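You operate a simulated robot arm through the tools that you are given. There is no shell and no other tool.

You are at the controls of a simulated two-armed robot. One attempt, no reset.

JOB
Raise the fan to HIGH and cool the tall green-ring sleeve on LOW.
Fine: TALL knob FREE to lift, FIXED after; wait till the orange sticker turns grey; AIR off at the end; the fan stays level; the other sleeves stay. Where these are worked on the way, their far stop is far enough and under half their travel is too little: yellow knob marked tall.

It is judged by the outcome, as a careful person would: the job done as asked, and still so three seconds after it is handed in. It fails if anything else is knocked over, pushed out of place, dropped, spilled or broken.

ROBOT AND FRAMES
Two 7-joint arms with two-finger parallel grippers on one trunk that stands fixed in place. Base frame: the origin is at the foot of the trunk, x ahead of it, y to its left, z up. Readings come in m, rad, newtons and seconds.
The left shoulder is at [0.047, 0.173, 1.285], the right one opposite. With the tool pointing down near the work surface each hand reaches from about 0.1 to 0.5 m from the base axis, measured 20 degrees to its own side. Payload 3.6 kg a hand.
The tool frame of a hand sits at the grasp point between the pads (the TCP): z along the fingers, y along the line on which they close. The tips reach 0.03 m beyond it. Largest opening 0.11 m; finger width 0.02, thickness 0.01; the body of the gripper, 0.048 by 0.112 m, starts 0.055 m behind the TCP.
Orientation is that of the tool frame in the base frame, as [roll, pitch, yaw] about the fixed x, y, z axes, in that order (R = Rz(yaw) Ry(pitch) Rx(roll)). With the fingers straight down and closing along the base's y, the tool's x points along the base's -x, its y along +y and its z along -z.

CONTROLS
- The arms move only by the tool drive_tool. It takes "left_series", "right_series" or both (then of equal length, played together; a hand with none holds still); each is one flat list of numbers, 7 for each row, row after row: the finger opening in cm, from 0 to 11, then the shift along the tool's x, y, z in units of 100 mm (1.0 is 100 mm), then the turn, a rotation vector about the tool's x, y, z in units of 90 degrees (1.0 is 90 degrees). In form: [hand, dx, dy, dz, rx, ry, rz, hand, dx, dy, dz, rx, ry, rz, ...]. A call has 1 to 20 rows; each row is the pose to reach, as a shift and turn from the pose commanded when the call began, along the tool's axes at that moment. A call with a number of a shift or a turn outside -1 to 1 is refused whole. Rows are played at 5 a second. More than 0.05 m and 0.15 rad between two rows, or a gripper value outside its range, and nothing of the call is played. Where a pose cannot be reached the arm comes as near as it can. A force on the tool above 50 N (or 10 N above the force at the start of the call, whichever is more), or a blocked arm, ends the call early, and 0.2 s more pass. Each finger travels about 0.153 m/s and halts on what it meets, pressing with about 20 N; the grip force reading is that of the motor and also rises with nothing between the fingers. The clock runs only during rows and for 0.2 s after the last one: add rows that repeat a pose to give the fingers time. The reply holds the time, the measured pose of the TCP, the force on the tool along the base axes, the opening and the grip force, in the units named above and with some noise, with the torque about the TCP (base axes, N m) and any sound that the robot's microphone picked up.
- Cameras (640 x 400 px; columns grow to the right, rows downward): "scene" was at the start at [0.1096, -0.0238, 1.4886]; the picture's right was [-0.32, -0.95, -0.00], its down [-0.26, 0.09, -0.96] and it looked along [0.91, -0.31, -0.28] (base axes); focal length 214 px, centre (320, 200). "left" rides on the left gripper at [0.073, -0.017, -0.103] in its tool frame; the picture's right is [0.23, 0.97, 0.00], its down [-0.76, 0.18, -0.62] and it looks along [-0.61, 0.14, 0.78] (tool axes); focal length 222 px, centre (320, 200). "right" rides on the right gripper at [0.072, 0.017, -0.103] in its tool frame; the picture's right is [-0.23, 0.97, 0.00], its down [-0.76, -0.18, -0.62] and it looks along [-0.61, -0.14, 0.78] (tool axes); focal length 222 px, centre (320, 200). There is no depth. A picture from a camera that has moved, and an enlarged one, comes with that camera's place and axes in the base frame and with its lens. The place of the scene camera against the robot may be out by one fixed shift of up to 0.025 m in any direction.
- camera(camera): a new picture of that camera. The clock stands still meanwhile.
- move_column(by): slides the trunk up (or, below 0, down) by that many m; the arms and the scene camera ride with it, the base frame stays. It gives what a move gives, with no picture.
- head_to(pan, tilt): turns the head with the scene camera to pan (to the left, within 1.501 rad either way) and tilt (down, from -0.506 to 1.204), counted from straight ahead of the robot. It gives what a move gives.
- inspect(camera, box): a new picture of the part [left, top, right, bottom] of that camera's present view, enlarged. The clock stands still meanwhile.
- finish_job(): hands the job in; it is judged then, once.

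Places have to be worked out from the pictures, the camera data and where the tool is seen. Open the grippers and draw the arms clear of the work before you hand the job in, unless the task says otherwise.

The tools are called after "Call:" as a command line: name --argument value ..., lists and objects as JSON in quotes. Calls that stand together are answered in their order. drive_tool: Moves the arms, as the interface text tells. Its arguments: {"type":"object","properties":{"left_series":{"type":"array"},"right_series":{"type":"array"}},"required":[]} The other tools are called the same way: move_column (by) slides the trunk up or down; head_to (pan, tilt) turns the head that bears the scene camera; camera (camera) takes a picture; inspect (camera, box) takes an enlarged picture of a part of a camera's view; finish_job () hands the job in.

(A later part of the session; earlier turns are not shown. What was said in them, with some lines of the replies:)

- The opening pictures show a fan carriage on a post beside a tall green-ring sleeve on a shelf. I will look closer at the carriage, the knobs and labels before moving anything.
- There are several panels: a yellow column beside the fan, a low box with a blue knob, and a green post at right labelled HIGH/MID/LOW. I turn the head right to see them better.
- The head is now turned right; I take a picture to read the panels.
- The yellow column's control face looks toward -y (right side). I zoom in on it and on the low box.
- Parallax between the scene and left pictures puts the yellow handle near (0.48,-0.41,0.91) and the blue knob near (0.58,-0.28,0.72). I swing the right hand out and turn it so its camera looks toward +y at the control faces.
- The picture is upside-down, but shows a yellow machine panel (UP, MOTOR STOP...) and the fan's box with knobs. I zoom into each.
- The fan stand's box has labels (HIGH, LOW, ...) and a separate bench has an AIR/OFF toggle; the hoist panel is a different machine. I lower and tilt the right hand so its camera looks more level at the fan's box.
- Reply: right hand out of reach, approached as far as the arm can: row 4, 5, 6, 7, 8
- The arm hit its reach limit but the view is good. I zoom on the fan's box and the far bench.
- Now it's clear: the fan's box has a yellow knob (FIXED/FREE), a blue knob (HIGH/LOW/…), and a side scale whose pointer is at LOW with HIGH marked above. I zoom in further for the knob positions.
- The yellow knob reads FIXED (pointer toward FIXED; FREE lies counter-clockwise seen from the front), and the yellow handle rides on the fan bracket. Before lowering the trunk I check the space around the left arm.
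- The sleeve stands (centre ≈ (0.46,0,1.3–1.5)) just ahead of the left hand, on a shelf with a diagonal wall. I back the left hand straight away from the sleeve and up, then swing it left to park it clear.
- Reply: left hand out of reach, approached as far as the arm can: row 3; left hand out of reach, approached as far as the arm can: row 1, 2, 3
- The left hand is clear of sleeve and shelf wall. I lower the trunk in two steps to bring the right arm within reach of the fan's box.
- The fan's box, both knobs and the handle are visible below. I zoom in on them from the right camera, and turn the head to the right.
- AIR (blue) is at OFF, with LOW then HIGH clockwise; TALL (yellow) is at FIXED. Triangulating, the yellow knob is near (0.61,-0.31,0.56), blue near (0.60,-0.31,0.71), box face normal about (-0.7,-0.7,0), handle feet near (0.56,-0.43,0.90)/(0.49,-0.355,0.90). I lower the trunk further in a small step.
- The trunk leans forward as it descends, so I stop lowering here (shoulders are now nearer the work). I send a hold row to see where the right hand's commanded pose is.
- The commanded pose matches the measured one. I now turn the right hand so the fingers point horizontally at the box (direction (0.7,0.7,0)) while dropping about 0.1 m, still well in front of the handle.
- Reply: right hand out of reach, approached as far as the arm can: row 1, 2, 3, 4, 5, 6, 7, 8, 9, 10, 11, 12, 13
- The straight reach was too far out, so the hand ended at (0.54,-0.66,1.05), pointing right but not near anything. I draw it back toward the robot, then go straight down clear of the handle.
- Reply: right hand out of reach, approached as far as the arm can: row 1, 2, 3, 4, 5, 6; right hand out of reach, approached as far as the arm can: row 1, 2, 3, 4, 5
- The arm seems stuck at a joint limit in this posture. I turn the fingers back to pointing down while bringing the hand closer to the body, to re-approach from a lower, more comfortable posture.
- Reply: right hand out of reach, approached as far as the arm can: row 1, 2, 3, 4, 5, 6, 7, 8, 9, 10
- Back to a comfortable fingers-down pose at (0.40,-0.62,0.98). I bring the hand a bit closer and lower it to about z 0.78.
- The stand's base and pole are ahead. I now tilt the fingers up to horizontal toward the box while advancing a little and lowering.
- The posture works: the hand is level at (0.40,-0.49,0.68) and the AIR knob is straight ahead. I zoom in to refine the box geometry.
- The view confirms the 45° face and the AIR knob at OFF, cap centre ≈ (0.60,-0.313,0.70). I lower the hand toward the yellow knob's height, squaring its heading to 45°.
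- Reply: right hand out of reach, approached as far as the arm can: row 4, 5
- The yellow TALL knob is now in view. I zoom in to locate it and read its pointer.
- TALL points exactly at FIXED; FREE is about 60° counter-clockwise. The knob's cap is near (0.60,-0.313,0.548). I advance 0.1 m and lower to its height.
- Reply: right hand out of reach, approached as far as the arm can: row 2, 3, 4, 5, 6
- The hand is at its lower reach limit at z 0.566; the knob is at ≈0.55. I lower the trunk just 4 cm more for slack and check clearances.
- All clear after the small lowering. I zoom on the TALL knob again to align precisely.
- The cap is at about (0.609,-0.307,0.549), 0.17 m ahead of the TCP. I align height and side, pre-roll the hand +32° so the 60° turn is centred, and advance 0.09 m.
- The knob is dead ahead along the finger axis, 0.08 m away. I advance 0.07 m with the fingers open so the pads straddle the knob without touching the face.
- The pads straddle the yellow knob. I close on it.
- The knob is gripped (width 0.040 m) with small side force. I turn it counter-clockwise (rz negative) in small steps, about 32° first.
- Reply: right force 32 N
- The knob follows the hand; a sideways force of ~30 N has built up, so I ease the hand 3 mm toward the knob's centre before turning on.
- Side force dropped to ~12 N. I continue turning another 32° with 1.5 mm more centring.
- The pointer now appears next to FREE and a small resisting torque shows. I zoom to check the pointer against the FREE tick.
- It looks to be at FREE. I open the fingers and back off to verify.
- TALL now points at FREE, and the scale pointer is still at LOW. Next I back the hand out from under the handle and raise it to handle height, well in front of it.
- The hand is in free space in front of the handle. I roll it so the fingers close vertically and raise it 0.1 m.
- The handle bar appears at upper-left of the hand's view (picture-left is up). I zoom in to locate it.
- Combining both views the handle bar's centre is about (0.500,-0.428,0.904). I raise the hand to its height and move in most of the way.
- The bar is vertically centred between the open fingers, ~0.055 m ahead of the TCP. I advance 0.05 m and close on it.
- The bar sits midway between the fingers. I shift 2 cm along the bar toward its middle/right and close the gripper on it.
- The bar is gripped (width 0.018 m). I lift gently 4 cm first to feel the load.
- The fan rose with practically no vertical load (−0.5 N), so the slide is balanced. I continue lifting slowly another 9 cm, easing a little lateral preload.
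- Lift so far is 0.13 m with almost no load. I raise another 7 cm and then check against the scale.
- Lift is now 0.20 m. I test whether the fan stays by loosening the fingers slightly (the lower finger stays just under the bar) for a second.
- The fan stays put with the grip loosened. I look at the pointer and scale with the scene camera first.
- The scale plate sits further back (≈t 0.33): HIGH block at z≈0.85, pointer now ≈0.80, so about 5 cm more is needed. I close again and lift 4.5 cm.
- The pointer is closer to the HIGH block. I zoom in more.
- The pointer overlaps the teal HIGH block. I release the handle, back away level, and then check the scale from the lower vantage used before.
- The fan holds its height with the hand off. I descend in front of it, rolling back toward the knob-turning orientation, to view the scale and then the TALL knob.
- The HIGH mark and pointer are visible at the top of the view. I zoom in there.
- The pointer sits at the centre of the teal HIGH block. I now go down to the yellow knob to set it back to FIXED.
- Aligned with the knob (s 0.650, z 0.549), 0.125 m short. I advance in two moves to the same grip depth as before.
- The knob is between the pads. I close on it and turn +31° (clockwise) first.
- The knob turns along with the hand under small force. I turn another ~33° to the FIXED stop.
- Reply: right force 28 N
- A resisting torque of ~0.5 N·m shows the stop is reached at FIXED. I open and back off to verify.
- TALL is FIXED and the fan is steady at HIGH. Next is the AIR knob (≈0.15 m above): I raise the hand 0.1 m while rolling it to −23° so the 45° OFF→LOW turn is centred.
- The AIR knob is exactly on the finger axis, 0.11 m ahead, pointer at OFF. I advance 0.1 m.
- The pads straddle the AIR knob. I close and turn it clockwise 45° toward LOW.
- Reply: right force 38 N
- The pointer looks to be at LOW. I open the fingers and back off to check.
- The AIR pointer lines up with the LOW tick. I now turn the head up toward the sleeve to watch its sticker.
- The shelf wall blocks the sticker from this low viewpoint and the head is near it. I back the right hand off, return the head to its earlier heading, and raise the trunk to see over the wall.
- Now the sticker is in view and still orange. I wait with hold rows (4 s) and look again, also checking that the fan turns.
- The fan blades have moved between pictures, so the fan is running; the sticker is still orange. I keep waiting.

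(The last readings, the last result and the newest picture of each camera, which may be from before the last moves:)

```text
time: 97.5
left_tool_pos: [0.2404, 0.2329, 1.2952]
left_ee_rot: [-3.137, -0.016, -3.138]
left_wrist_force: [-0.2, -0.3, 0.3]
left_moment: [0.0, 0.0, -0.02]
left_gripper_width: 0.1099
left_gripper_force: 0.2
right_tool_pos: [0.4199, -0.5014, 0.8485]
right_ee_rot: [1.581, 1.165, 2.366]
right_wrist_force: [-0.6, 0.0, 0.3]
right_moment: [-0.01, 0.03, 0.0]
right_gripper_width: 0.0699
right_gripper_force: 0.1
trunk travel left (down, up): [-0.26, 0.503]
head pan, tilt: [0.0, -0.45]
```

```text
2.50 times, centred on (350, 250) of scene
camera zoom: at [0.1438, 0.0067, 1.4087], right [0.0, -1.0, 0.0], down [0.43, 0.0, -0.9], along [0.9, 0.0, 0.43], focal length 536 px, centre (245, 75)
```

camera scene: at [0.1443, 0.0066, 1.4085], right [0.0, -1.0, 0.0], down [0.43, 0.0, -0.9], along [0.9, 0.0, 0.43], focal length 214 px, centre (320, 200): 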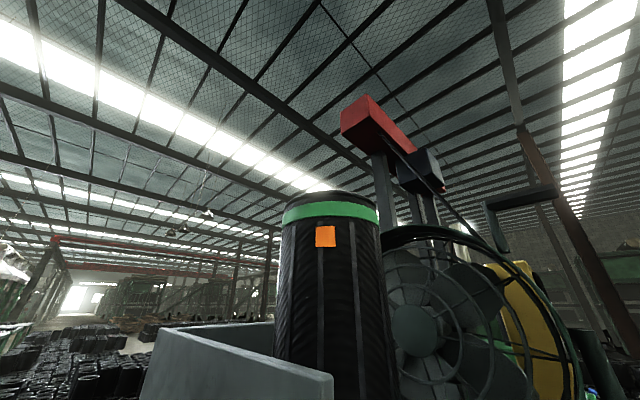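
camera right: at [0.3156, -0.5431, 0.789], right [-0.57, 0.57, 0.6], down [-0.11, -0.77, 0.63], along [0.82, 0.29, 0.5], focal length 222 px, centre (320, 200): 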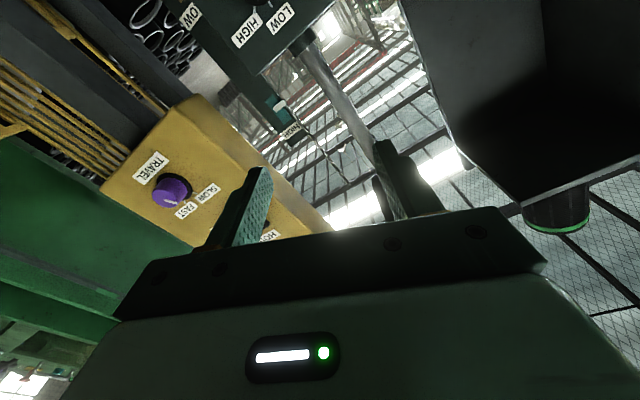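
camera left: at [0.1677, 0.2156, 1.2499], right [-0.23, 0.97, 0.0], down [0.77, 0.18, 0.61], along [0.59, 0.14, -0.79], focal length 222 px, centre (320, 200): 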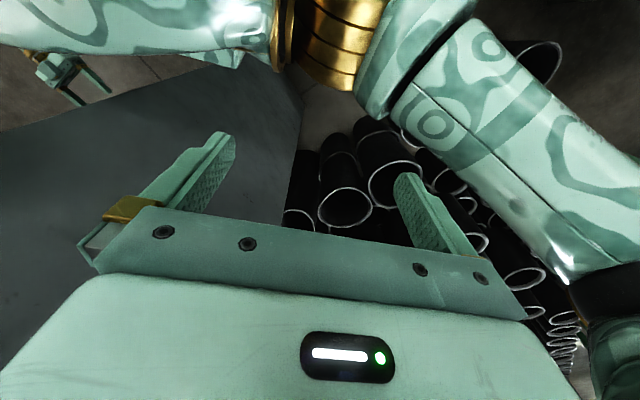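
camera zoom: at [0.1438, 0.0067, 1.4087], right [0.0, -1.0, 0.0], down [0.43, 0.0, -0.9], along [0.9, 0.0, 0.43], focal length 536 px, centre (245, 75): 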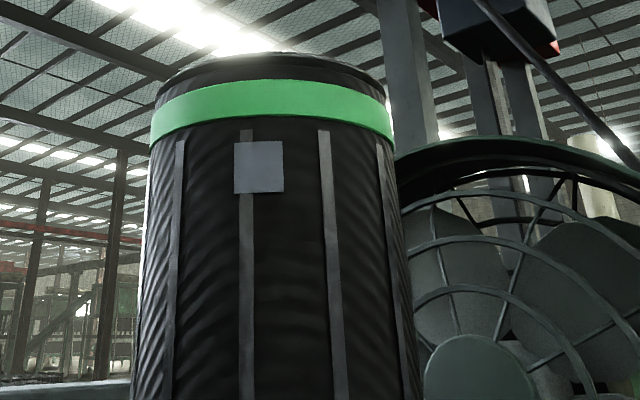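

The sticker has turned grey. I turn the head back, lower the trunk to the working height, and go to switch AIR off.

Call:
head_to --pan -0.75 --tilt 0.6

Call:
move_column --by -0.15

Call:
drive_tool --right_series '[7, 0, 0, 0.25, 0, 0, 0, 7, 0, 0, 0.5, 0, 0, 0, 7, 0, 0, 0.75, 0, 0, 0, 7, 0, 0, 1.0, 0, 0, 0, 7, 0, 0, 1.0, 0, 0, 0]'

Call:
drive_tool --right_series '[7, 0, 0, 0.25, 0, 0, 0, 7, 0, 0, 0.5, 0, 0, 0, 7, 0, 0, 0.5, 0, 0, 0]'

Call:
camera --camera "right"

Call:
camera --camera "scene"

```text
time: 98.8
left_tool_pos: [0.2402, 0.2336, 1.2938]
left_ee_rot: [-3.139, -0.018, -3.139]
left_wrist_force: [-0.6, -0.9, 0.0]
left_moment: [-0.01, 0.0, 0.01]
left_gripper_width: 0.11
left_gripper_force: 0.1
right_tool_pos: [0.4198, -0.5005, 0.8482]
right_ee_rot: [1.58, 1.163, 2.367]
right_wrist_force: [0.3, -0.3, -0.1]
right_moment: [0.04, 0.0, -0.01]
right_gripper_width: 0.0704
right_gripper_force: 0.0
trunk travel left (down, up): [-0.26, 0.503]
head pan, tilt: [-0.75, 0.6]
```

```text
time: 100.5
left_tool_pos: [0.2396, 0.2329, 1.1436]
left_ee_rot: [-3.139, -0.015, -3.139]
left_wrist_force: [0.3, 0.7, -0.2]
left_moment: [0.01, 0.01, 0.01]
left_gripper_width: 0.1102
left_gripper_force: 0.1
right_tool_pos: [0.4203, -0.5009, 0.7003]
right_ee_rot: [1.578, 1.161, 2.364]
right_wrist_force: [1.1, 0.3, 0.4]
right_moment: [-0.01, 0.01, 0.0]
right_gripper_width: 0.07
right_gripper_force: 0.1
trunk travel left (down, up): [-0.11, 0.653]
head pan, tilt: [-0.75, 0.6]
```

```text
time: 101.8
left_tool_pos: [0.2408, 0.2327, 1.1442]
left_ee_rot: [-3.138, -0.017, -3.139]
left_wrist_force: [0.8, 0.2, 0.0]
left_moment: [0.02, 0.01, 0.01]
left_gripper_width: 0.1099
left_gripper_force: 0.0
right_tool_pos: [0.4912, -0.4302, 0.6981]
right_ee_rot: [1.583, 1.163, 2.367]
right_wrist_force: [-0.1, 0.0, 0.1]
right_moment: [0.01, 0.01, -0.02]
right_gripper_width: 0.07
right_gripper_force: 0.1
trunk travel left (down, up): [-0.11, 0.653]
head pan, tilt: [-0.75, 0.6]
```

```text
time: 102.5
left_tool_pos: [0.2403, 0.234, 1.1436]
left_ee_rot: [-3.139, -0.017, -3.139]
left_wrist_force: [0.4, -0.7, -0.1]
left_moment: [0.04, 0.04, 0.04]
left_gripper_width: 0.11
left_gripper_force: 0.1
right_tool_pos: [0.5279, -0.3963, 0.6992]
right_ee_rot: [1.582, 1.163, 2.367]
right_wrist_force: [0.2, -0.5, -0.2]
right_moment: [-0.02, -0.03, -0.01]
right_gripper_width: 0.07
right_gripper_force: 0.1
trunk travel left (down, up): [-0.11, 0.653]
head pan, tilt: [-0.75, 0.6]
```

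```text
taken
camera right: at [0.4228, -0.438, 0.6393], right [-0.57, 0.57, 0.6], down [-0.11, -0.77, 0.63], along [0.82, 0.29, 0.5], focal length 222 px, centre (320, 200)
```

right: 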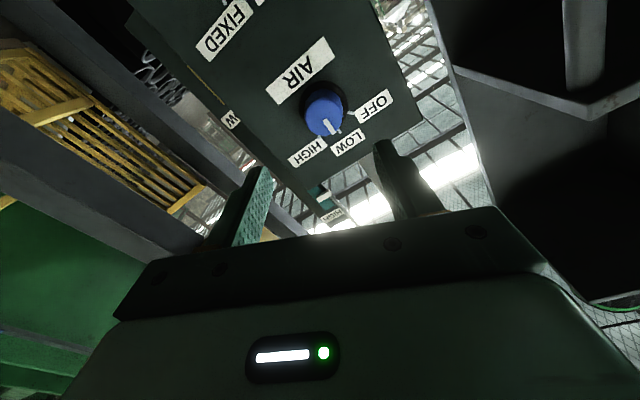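

```text
taken
camera scene: at [0.2212, -0.0536, 1.1593], right [-0.68, -0.73, 0.0], down [-0.41, 0.39, -0.82], along [0.6, -0.56, -0.57], focal length 214 px, centre (320, 200)
```

scene: 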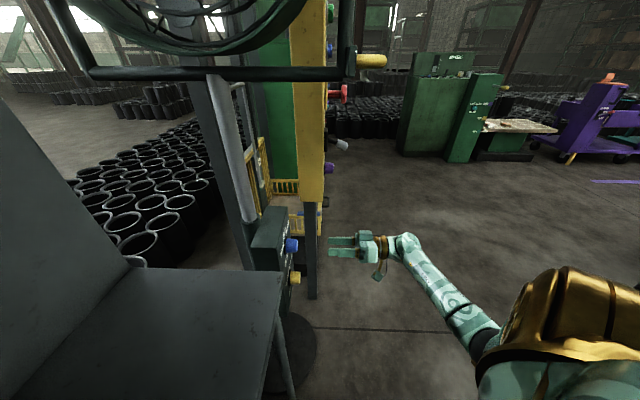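

I line up 5 mm sideways with the AIR knob's centre and advance to the same grip depth as before.

Call:
drive_tool --right_series '[7, 0.02, 0.05, 0.2, 0, 0, 0, 7, 0.02, 0.05, 0.45, 0, 0, 0, 7, 0.02, 0.05, 0.7, 0, 0, 0, 7, 0.02, 0.05, 0.9, 0, 0, 0, 7, 0.02, 0.05, 1.0, 0, 0, 0, 7, 0.02, 0.05, 1.0, 0, 0, 0]'

Call:
drive_tool --right_series '[7, 0, 0, 0.09, 0, 0, 0, 7, 0, 0, 0.09, 0, 0, 0]'

Call:
camera --camera "right"

```text
time: 104.0
left_tool_pos: [0.2388, 0.2327, 1.1433]
left_ee_rot: [-3.138, -0.017, -3.138]
left_wrist_force: [-0.1, 0.6, -0.2]
left_moment: [0.01, 0.04, -0.02]
left_gripper_width: 0.1101
left_gripper_force: 0.1
right_tool_pos: [0.5927, -0.3202, 0.6986]
right_ee_rot: [1.582, 1.161, 2.366]
right_wrist_force: [-0.6, 0.3, 0.2]
right_moment: [0.02, -0.01, -0.01]
right_gripper_width: 0.07
right_gripper_force: 0.1
trunk travel left (down, up): [-0.11, 0.653]
head pan, tilt: [-0.75, 0.6]
```

```text
time: 104.5
left_tool_pos: [0.24, 0.2328, 1.1434]
left_ee_rot: [-3.138, -0.019, -3.138]
left_wrist_force: [-0.2, -0.1, -0.6]
left_moment: [0.01, -0.03, -0.01]
left_gripper_width: 0.1099
left_gripper_force: 0.1
right_tool_pos: [0.5995, -0.3143, 0.6992]
right_ee_rot: [1.583, 1.162, 2.368]
right_wrist_force: [0.3, -0.2, 0.2]
right_moment: [0.01, 0.0, -0.04]
right_gripper_width: 0.0697
right_gripper_force: 0.1
trunk travel left (down, up): [-0.11, 0.653]
head pan, tilt: [-0.75, 0.6]
```

```text
taken
camera right: at [0.4951, -0.3565, 0.6386], right [-0.57, 0.57, 0.6], down [-0.11, -0.77, 0.63], along [0.82, 0.29, 0.5], focal length 222 px, centre (320, 200)
```

right: 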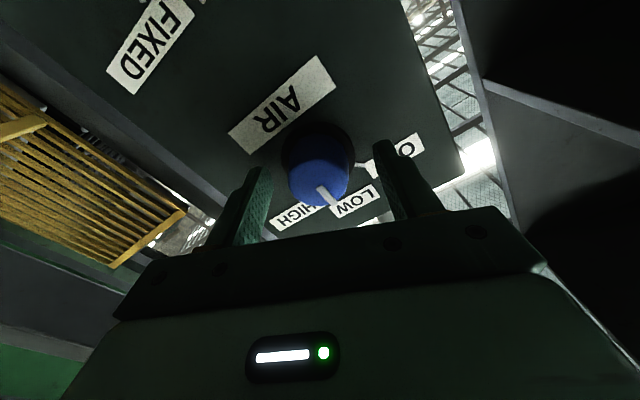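

The knob is centred between the pads. I close and turn it counter-clockwise back to OFF.

Call:
drive_tool --right_series '[0, 0, 0, 0, 0, 0, 0, 0, 0, 0, 0, 0, 0, 0, 0, 0, 0, 0, 0, 0, 0, 0, 0, 0, 0, 0, 0, -0.06, 0, 0, 0, 0, 0, 0, -0.12, 0, 0, 0, 0, 0, 0, -0.18, 0, 0, 0, 0, 0, 0, -0.24, 0, 0, 0, 0, 0, 0, -0.3, 0, 0, 0, 0, 0, 0, -0.36, 0, 0, 0, 0, 0, 0, -0.42, 0, 0, 0, 0, 0, 0, -0.48, 0, 0, 0, 0, 0, 0, -0.53, 0, 0, 0, 0, 0, 0, -0.53]'

Call:
inspect --camera "right" --box '[240, 90, 400, 230]'

```text
time: 107.3
left_tool_pos: [0.2428, 0.2305, 1.1445]
left_ee_rot: [-3.14, -0.02, -3.138]
left_wrist_force: [-0.6, -0.1, -0.1]
left_moment: [0.02, -0.04, 0.0]
left_gripper_width: 0.1102
left_gripper_force: 0.2
right_tool_pos: [0.6017, -0.318, 0.6964]
right_ee_rot: [-1.571, 1.152, -0.798]
right_wrist_force: [38.1, -28.1, 4.2]
right_moment: [0.64, 0.38, -1.27]
right_gripper_width: 0.04
right_gripper_force: 45.2
trunk travel left (down, up): [-0.11, 0.653]
head pan, tilt: [-0.75, 0.6]
```

```text
2.86 times, centred on (320, 160) of right
camera zoom: at [0.5379, -0.4003, 0.6237], right [-0.69, 0.7, -0.19], down [-0.55, -0.33, 0.77], along [0.48, 0.63, 0.61], focal length 635 px, centre (320, 314)
```

zoom: 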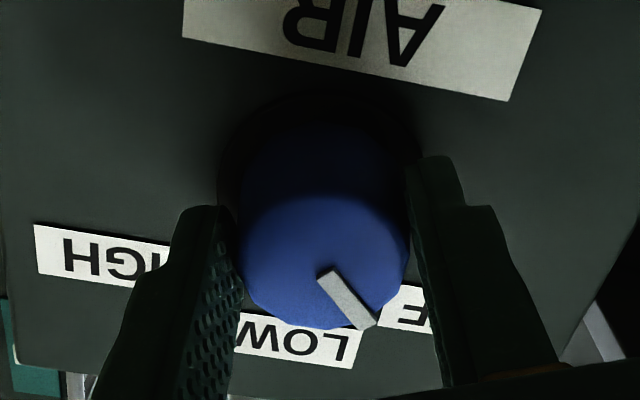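

A resisting torque suggests the OFF stop. I open and back away to check the pointer.

Call:
drive_tool --right_series '[7, 0, 0, 0, 0, 0, 0, 7, 0, 0, 0, 0, 0, 0, 7, 0, 0, -0.2, 0, 0, 0, 7, 0, 0, -0.5, 0, 0, 0, 7, 0, 0, -0.8, 0, 0, 0, 7, 0, 0, -1.0, 0, 0, 0, 7, 0, 0, -1.0, 0, 0, 0]'

Call:
inspect --camera "right" --box '[240, 40, 400, 200]'

Call:
camera --camera "right"

```text
time: 109.0
left_tool_pos: [0.2403, 0.2332, 1.1438]
left_ee_rot: [-3.137, -0.017, -3.138]
left_wrist_force: [0.3, -0.2, -0.5]
left_moment: [0.01, 0.0, 0.04]
left_gripper_width: 0.1099
left_gripper_force: 0.0
right_tool_pos: [0.5289, -0.3841, 0.6987]
right_ee_rot: [-1.582, 1.147, -0.795]
right_wrist_force: [0.2, 0.2, -0.5]
right_moment: [0.01, -0.04, -0.03]
right_gripper_width: 0.07
right_gripper_force: 0.1
trunk travel left (down, up): [-0.11, 0.653]
head pan, tilt: [-0.75, 0.6]
```

```text
2.50 times, centred on (320, 120) of right
camera zoom: at [0.465, -0.4676, 0.6251], right [-0.69, 0.69, -0.19], down [-0.54, -0.33, 0.77], along [0.47, 0.64, 0.61], focal length 555 px, centre (320, 400)
```

zoom: 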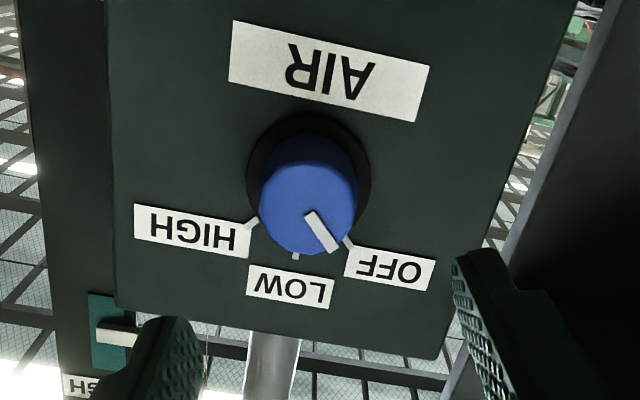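

```text
taken
camera right: at [0.465, -0.4676, 0.6251], right [-0.69, 0.69, -0.19], down [-0.54, -0.33, 0.77], along [0.47, 0.64, 0.61], focal length 222 px, centre (320, 200)
```

right: 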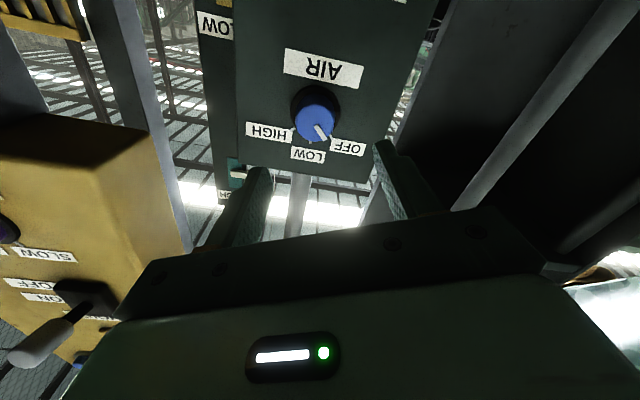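

AIR is back at OFF and the scale pointer is still at HIGH. I withdraw the right hand well away, open it fully, and raise the trunk to check the fan and sticker.

Call:
drive_tool --right_series '[7, 0, 0, -0.3, 0, 0, 0, 7, 0, 0, -0.6, 0, 0, 0, 7, 0, 0, -0.9, 0, 0, 0, 7, 0, 0, -1.0, 0, 0, 0]'

Call:
drive_tool --right_series '[7, 0, 0, -0.3, 0, 0, 0, 7, 0, 0, -0.6, 0, 0, 0, 7, 0, 0, -0.8, 0, 0, 0, 7, 0, 0, -0.8, 0, 0, 0]'

Call:
camera --camera "right"

Call:
move_column --by 0.15

Call:
head_to --pan -0.2 --tilt 0.1

Call:
camera --camera "scene"

```text
time: 110.0
left_tool_pos: [0.2396, 0.2334, 1.1443]
left_ee_rot: [-3.139, -0.016, -3.14]
left_wrist_force: [-0.2, 1.1, 0.0]
left_moment: [-0.03, 0.02, -0.02]
left_gripper_width: 0.11
left_gripper_force: 0.1
right_tool_pos: [0.4565, -0.4564, 0.6972]
right_ee_rot: [-1.582, 1.147, -0.794]
right_wrist_force: [0.6, 0.5, -0.4]
right_moment: [0.05, 0.01, -0.03]
right_gripper_width: 0.07
right_gripper_force: 0.1
trunk travel left (down, up): [-0.11, 0.653]
head pan, tilt: [-0.75, 0.6]
```

```text
time: 111.0
left_tool_pos: [0.2396, 0.2342, 1.144]
left_ee_rot: [-3.138, -0.017, -3.137]
left_wrist_force: [0.1, 0.0, 0.5]
left_moment: [-0.01, 0.02, -0.03]
left_gripper_width: 0.1098
left_gripper_force: 0.0
right_tool_pos: [0.4011, -0.5136, 0.6995]
right_ee_rot: [-1.583, 1.147, -0.798]
right_wrist_force: [-0.5, -0.8, -0.1]
right_moment: [0.0, 0.0, 0.02]
right_gripper_width: 0.0698
right_gripper_force: 0.1
trunk travel left (down, up): [-0.11, 0.653]
head pan, tilt: [-0.75, 0.6]
```

```text
taken
camera right: at [0.3377, -0.5954, 0.6262], right [-0.69, 0.69, -0.19], down [-0.54, -0.33, 0.77], along [0.47, 0.64, 0.61], focal length 222 px, centre (320, 200)
```

right: 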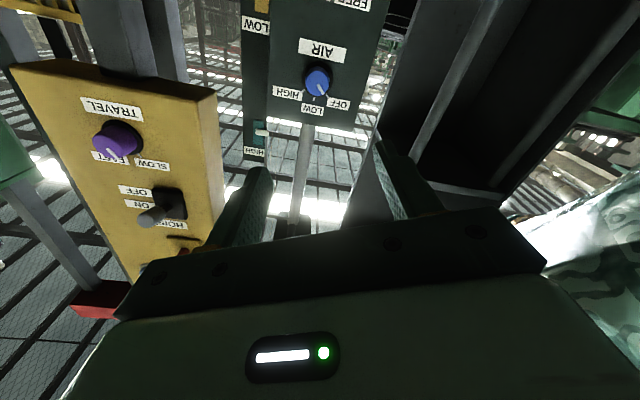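

```text
time: 112.7
left_tool_pos: [0.2413, 0.2333, 1.2934]
left_ee_rot: [-3.139, -0.018, -3.139]
left_wrist_force: [0.4, 1.0, 0.8]
left_moment: [-0.02, 0.0, 0.0]
left_gripper_width: 0.11
left_gripper_force: 0.0
right_tool_pos: [0.4026, -0.5119, 0.8478]
right_ee_rot: [-1.582, 1.148, -0.798]
right_wrist_force: [-0.2, 0.5, 0.2]
right_moment: [0.01, -0.03, 0.0]
right_gripper_width: 0.0699
right_gripper_force: 0.0
trunk travel left (down, up): [-0.26, 0.503]
head pan, tilt: [-0.75, 0.6]
```

```text
time: 113.7
left_tool_pos: [0.2402, 0.2325, 1.295]
left_ee_rot: [-3.138, -0.017, -3.138]
left_wrist_force: [0.0, 0.0, 0.7]
left_moment: [0.01, 0.0, -0.01]
left_gripper_width: 0.1098
left_gripper_force: 0.0
right_tool_pos: [0.4004, -0.5128, 0.8493]
right_ee_rot: [-1.583, 1.145, -0.797]
right_wrist_force: [0.9, -0.9, -0.2]
right_moment: [0.02, -0.01, -0.02]
right_gripper_width: 0.0699
right_gripper_force: 0.0
trunk travel left (down, up): [-0.26, 0.503]
head pan, tilt: [-0.201, 0.099]
```

```text
taken
camera scene: at [0.1638, -0.0118, 1.3629], right [-0.2, -0.98, 0.0], down [-0.1, 0.02, -0.99], along [0.97, -0.2, -0.1], focal length 214 px, centre (320, 200)
```

scene: 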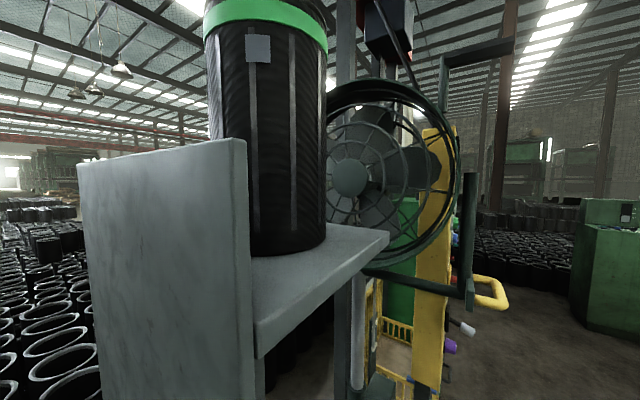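

The sticker is grey and the fan sits level at the sleeve's height. I open the right gripper, draw it back a little more, and check that the blades have stopped and knobs are right.

Call:
drive_tool --right_series '[9, 0, 0, -0.2, 0, 0, 0, 11, 0, 0, -0.4, 0, 0, 0, 11, 0, 0, -0.5, 0, 0, 0, 11, 0, 0, -0.5, 0, 0, 0, 11, 0, 0, -0.5, 0, 0, 0, 11, 0, 0, -0.5, 0, 0, 0]'

Call:
inspect --camera "scene" --box '[190, 0, 530, 330]'

Call:
drive_tool --right_series '[11, 0, 0, 0, 0, 0, 0, 11, 0, 0, 0, 0, 0, 0, 11, 0, 0, 0, 0, 0, 0, 11, 0, 0, 0, 0, 0, 0, 11, 0, 0, 0, 0, 0, 0, 11, 0, 0, 0, 0, 0, 0]'

Call:
inspect --camera "scene" --box '[190, 0, 530, 330]'

Call:
camera --camera "right"

```text
time: 115.1
left_tool_pos: [0.2409, 0.2345, 1.295]
left_ee_rot: [-3.139, -0.018, -3.137]
left_wrist_force: [0.6, -0.7, 0.7]
left_moment: [0.02, 0.02, 0.0]
left_gripper_width: 0.1099
left_gripper_force: 0.1
right_tool_pos: [0.3669, -0.5465, 0.8482]
right_ee_rot: [-1.582, 1.147, -0.796]
right_wrist_force: [0.1, 0.0, 0.2]
right_moment: [-0.03, -0.02, -0.02]
right_gripper_width: 0.11
right_gripper_force: 0.0
trunk travel left (down, up): [-0.26, 0.503]
head pan, tilt: [-0.201, 0.099]
```

```text
1.21 times, centred on (360, 165) of scene
camera zoom: at [0.1638, -0.0117, 1.363], right [-0.2, -0.98, 0.0], down [-0.1, 0.02, -0.99], along [0.97, -0.2, -0.1], focal length 260 px, centre (272, 242)
```

zoom: 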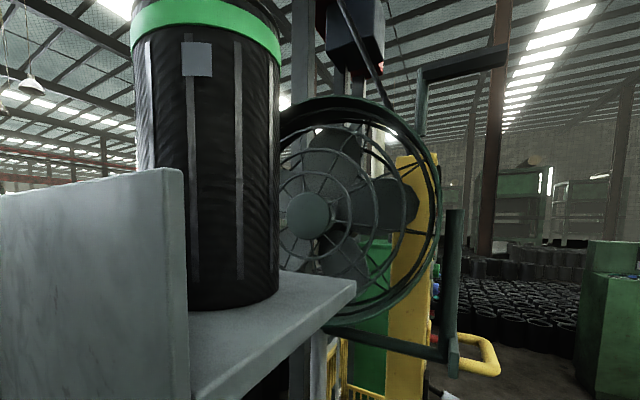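

```text
time: 116.5
left_tool_pos: [0.2406, 0.233, 1.294]
left_ee_rot: [-3.138, -0.018, -3.139]
left_wrist_force: [0.0, -0.1, 0.0]
left_moment: [0.0, 0.0, -0.01]
left_gripper_width: 0.1099
left_gripper_force: 0.1
right_tool_pos: [0.3663, -0.5473, 0.8485]
right_ee_rot: [-1.582, 1.147, -0.797]
right_wrist_force: [-1.1, -0.8, 0.4]
right_moment: [-0.02, 0.01, 0.04]
right_gripper_width: 0.11
right_gripper_force: 0.0
trunk travel left (down, up): [-0.26, 0.503]
head pan, tilt: [-0.201, 0.099]
```

```text
1.21 times, centred on (360, 165) of scene
camera zoom: at [0.1638, -0.0117, 1.363], right [-0.2, -0.98, 0.0], down [-0.1, 0.02, -0.99], along [0.97, -0.2, -0.1], focal length 260 px, centre (272, 242)
```

zoom: 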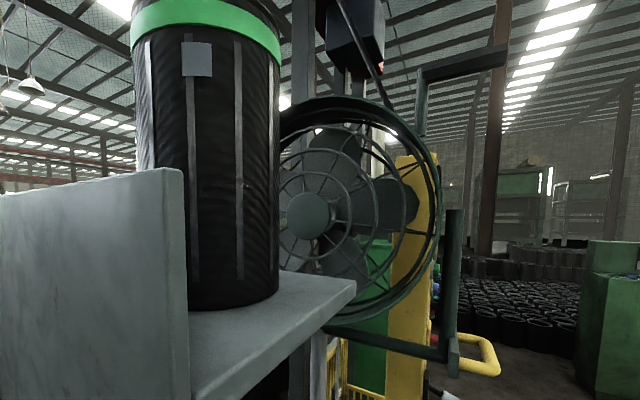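

```text
taken
camera right: at [0.3034, -0.6306, 0.7761], right [-0.69, 0.69, -0.19], down [-0.55, -0.33, 0.77], along [0.47, 0.64, 0.61], focal length 222 px, centre (320, 200)
```

right: 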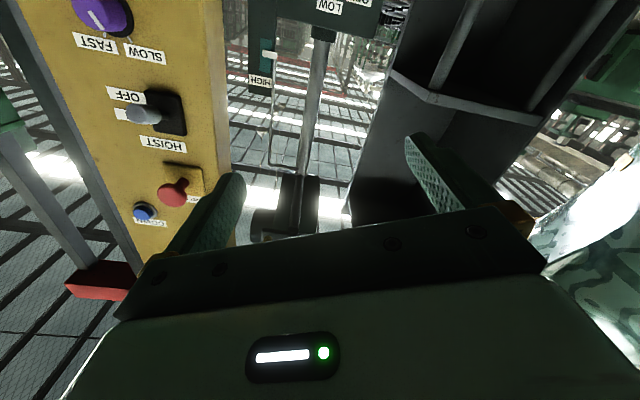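

Blades are still (AIR off) and the sticker is grey. One last zoom on the scale pointer before handing in.

Call:
inspect --camera "right" --box '[230, 10, 330, 110]'

```text
4.00 times, centred on (280, 60) of right
camera zoom: at [0.3034, -0.6306, 0.7761], right [-0.69, 0.69, -0.19], down [-0.55, -0.33, 0.77], along [0.47, 0.64, 0.61], focal length 888 px, centre (480, 760)
```

zoom: 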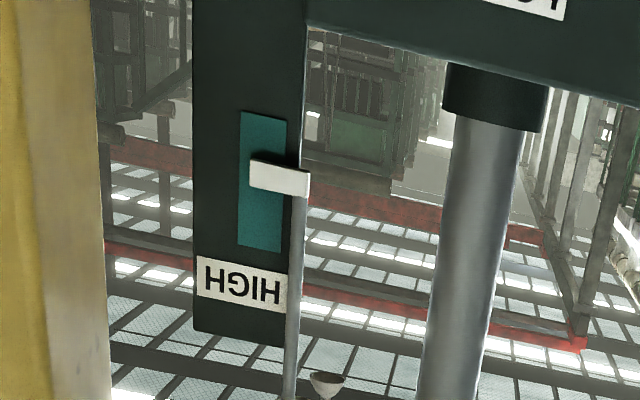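

The pointer is centred on the HIGH block, TALL is FIXED, AIR is OFF with the blades stopped, the sticker is grey, and both hands are open and clear. I hand the job in.

Call:
finish_job

```text
The job is handed in.
```

The fan is raised to HIGH and the tall green-ring sleeve has been cooled on LOW. I have handed the job in and have not seen a verdict.

- **Height:** I turned TALL to FREE, lifted the fan by its yellow handle until the pointer sat in the middle of the HIGH block, then turned TALL back to FIXED. I last viewed the TALL knob right after fixing it and did not touch it again.
- **Level:** The fan looked level in the last picture. I judged this by eye.
- **Cooling:** I ran AIR on LOW, never on HIGH, until the orange sticker turned grey.
- **AIR off:** The AIR pointer is at OFF, and two pictures taken just over a second apart show the blades in the same position.
- **Surroundings:** The other sleeves were not touched. Nothing was knocked over or moved that I could see.
- **Arms:** Both grippers are open and both hands are drawn back from the work.
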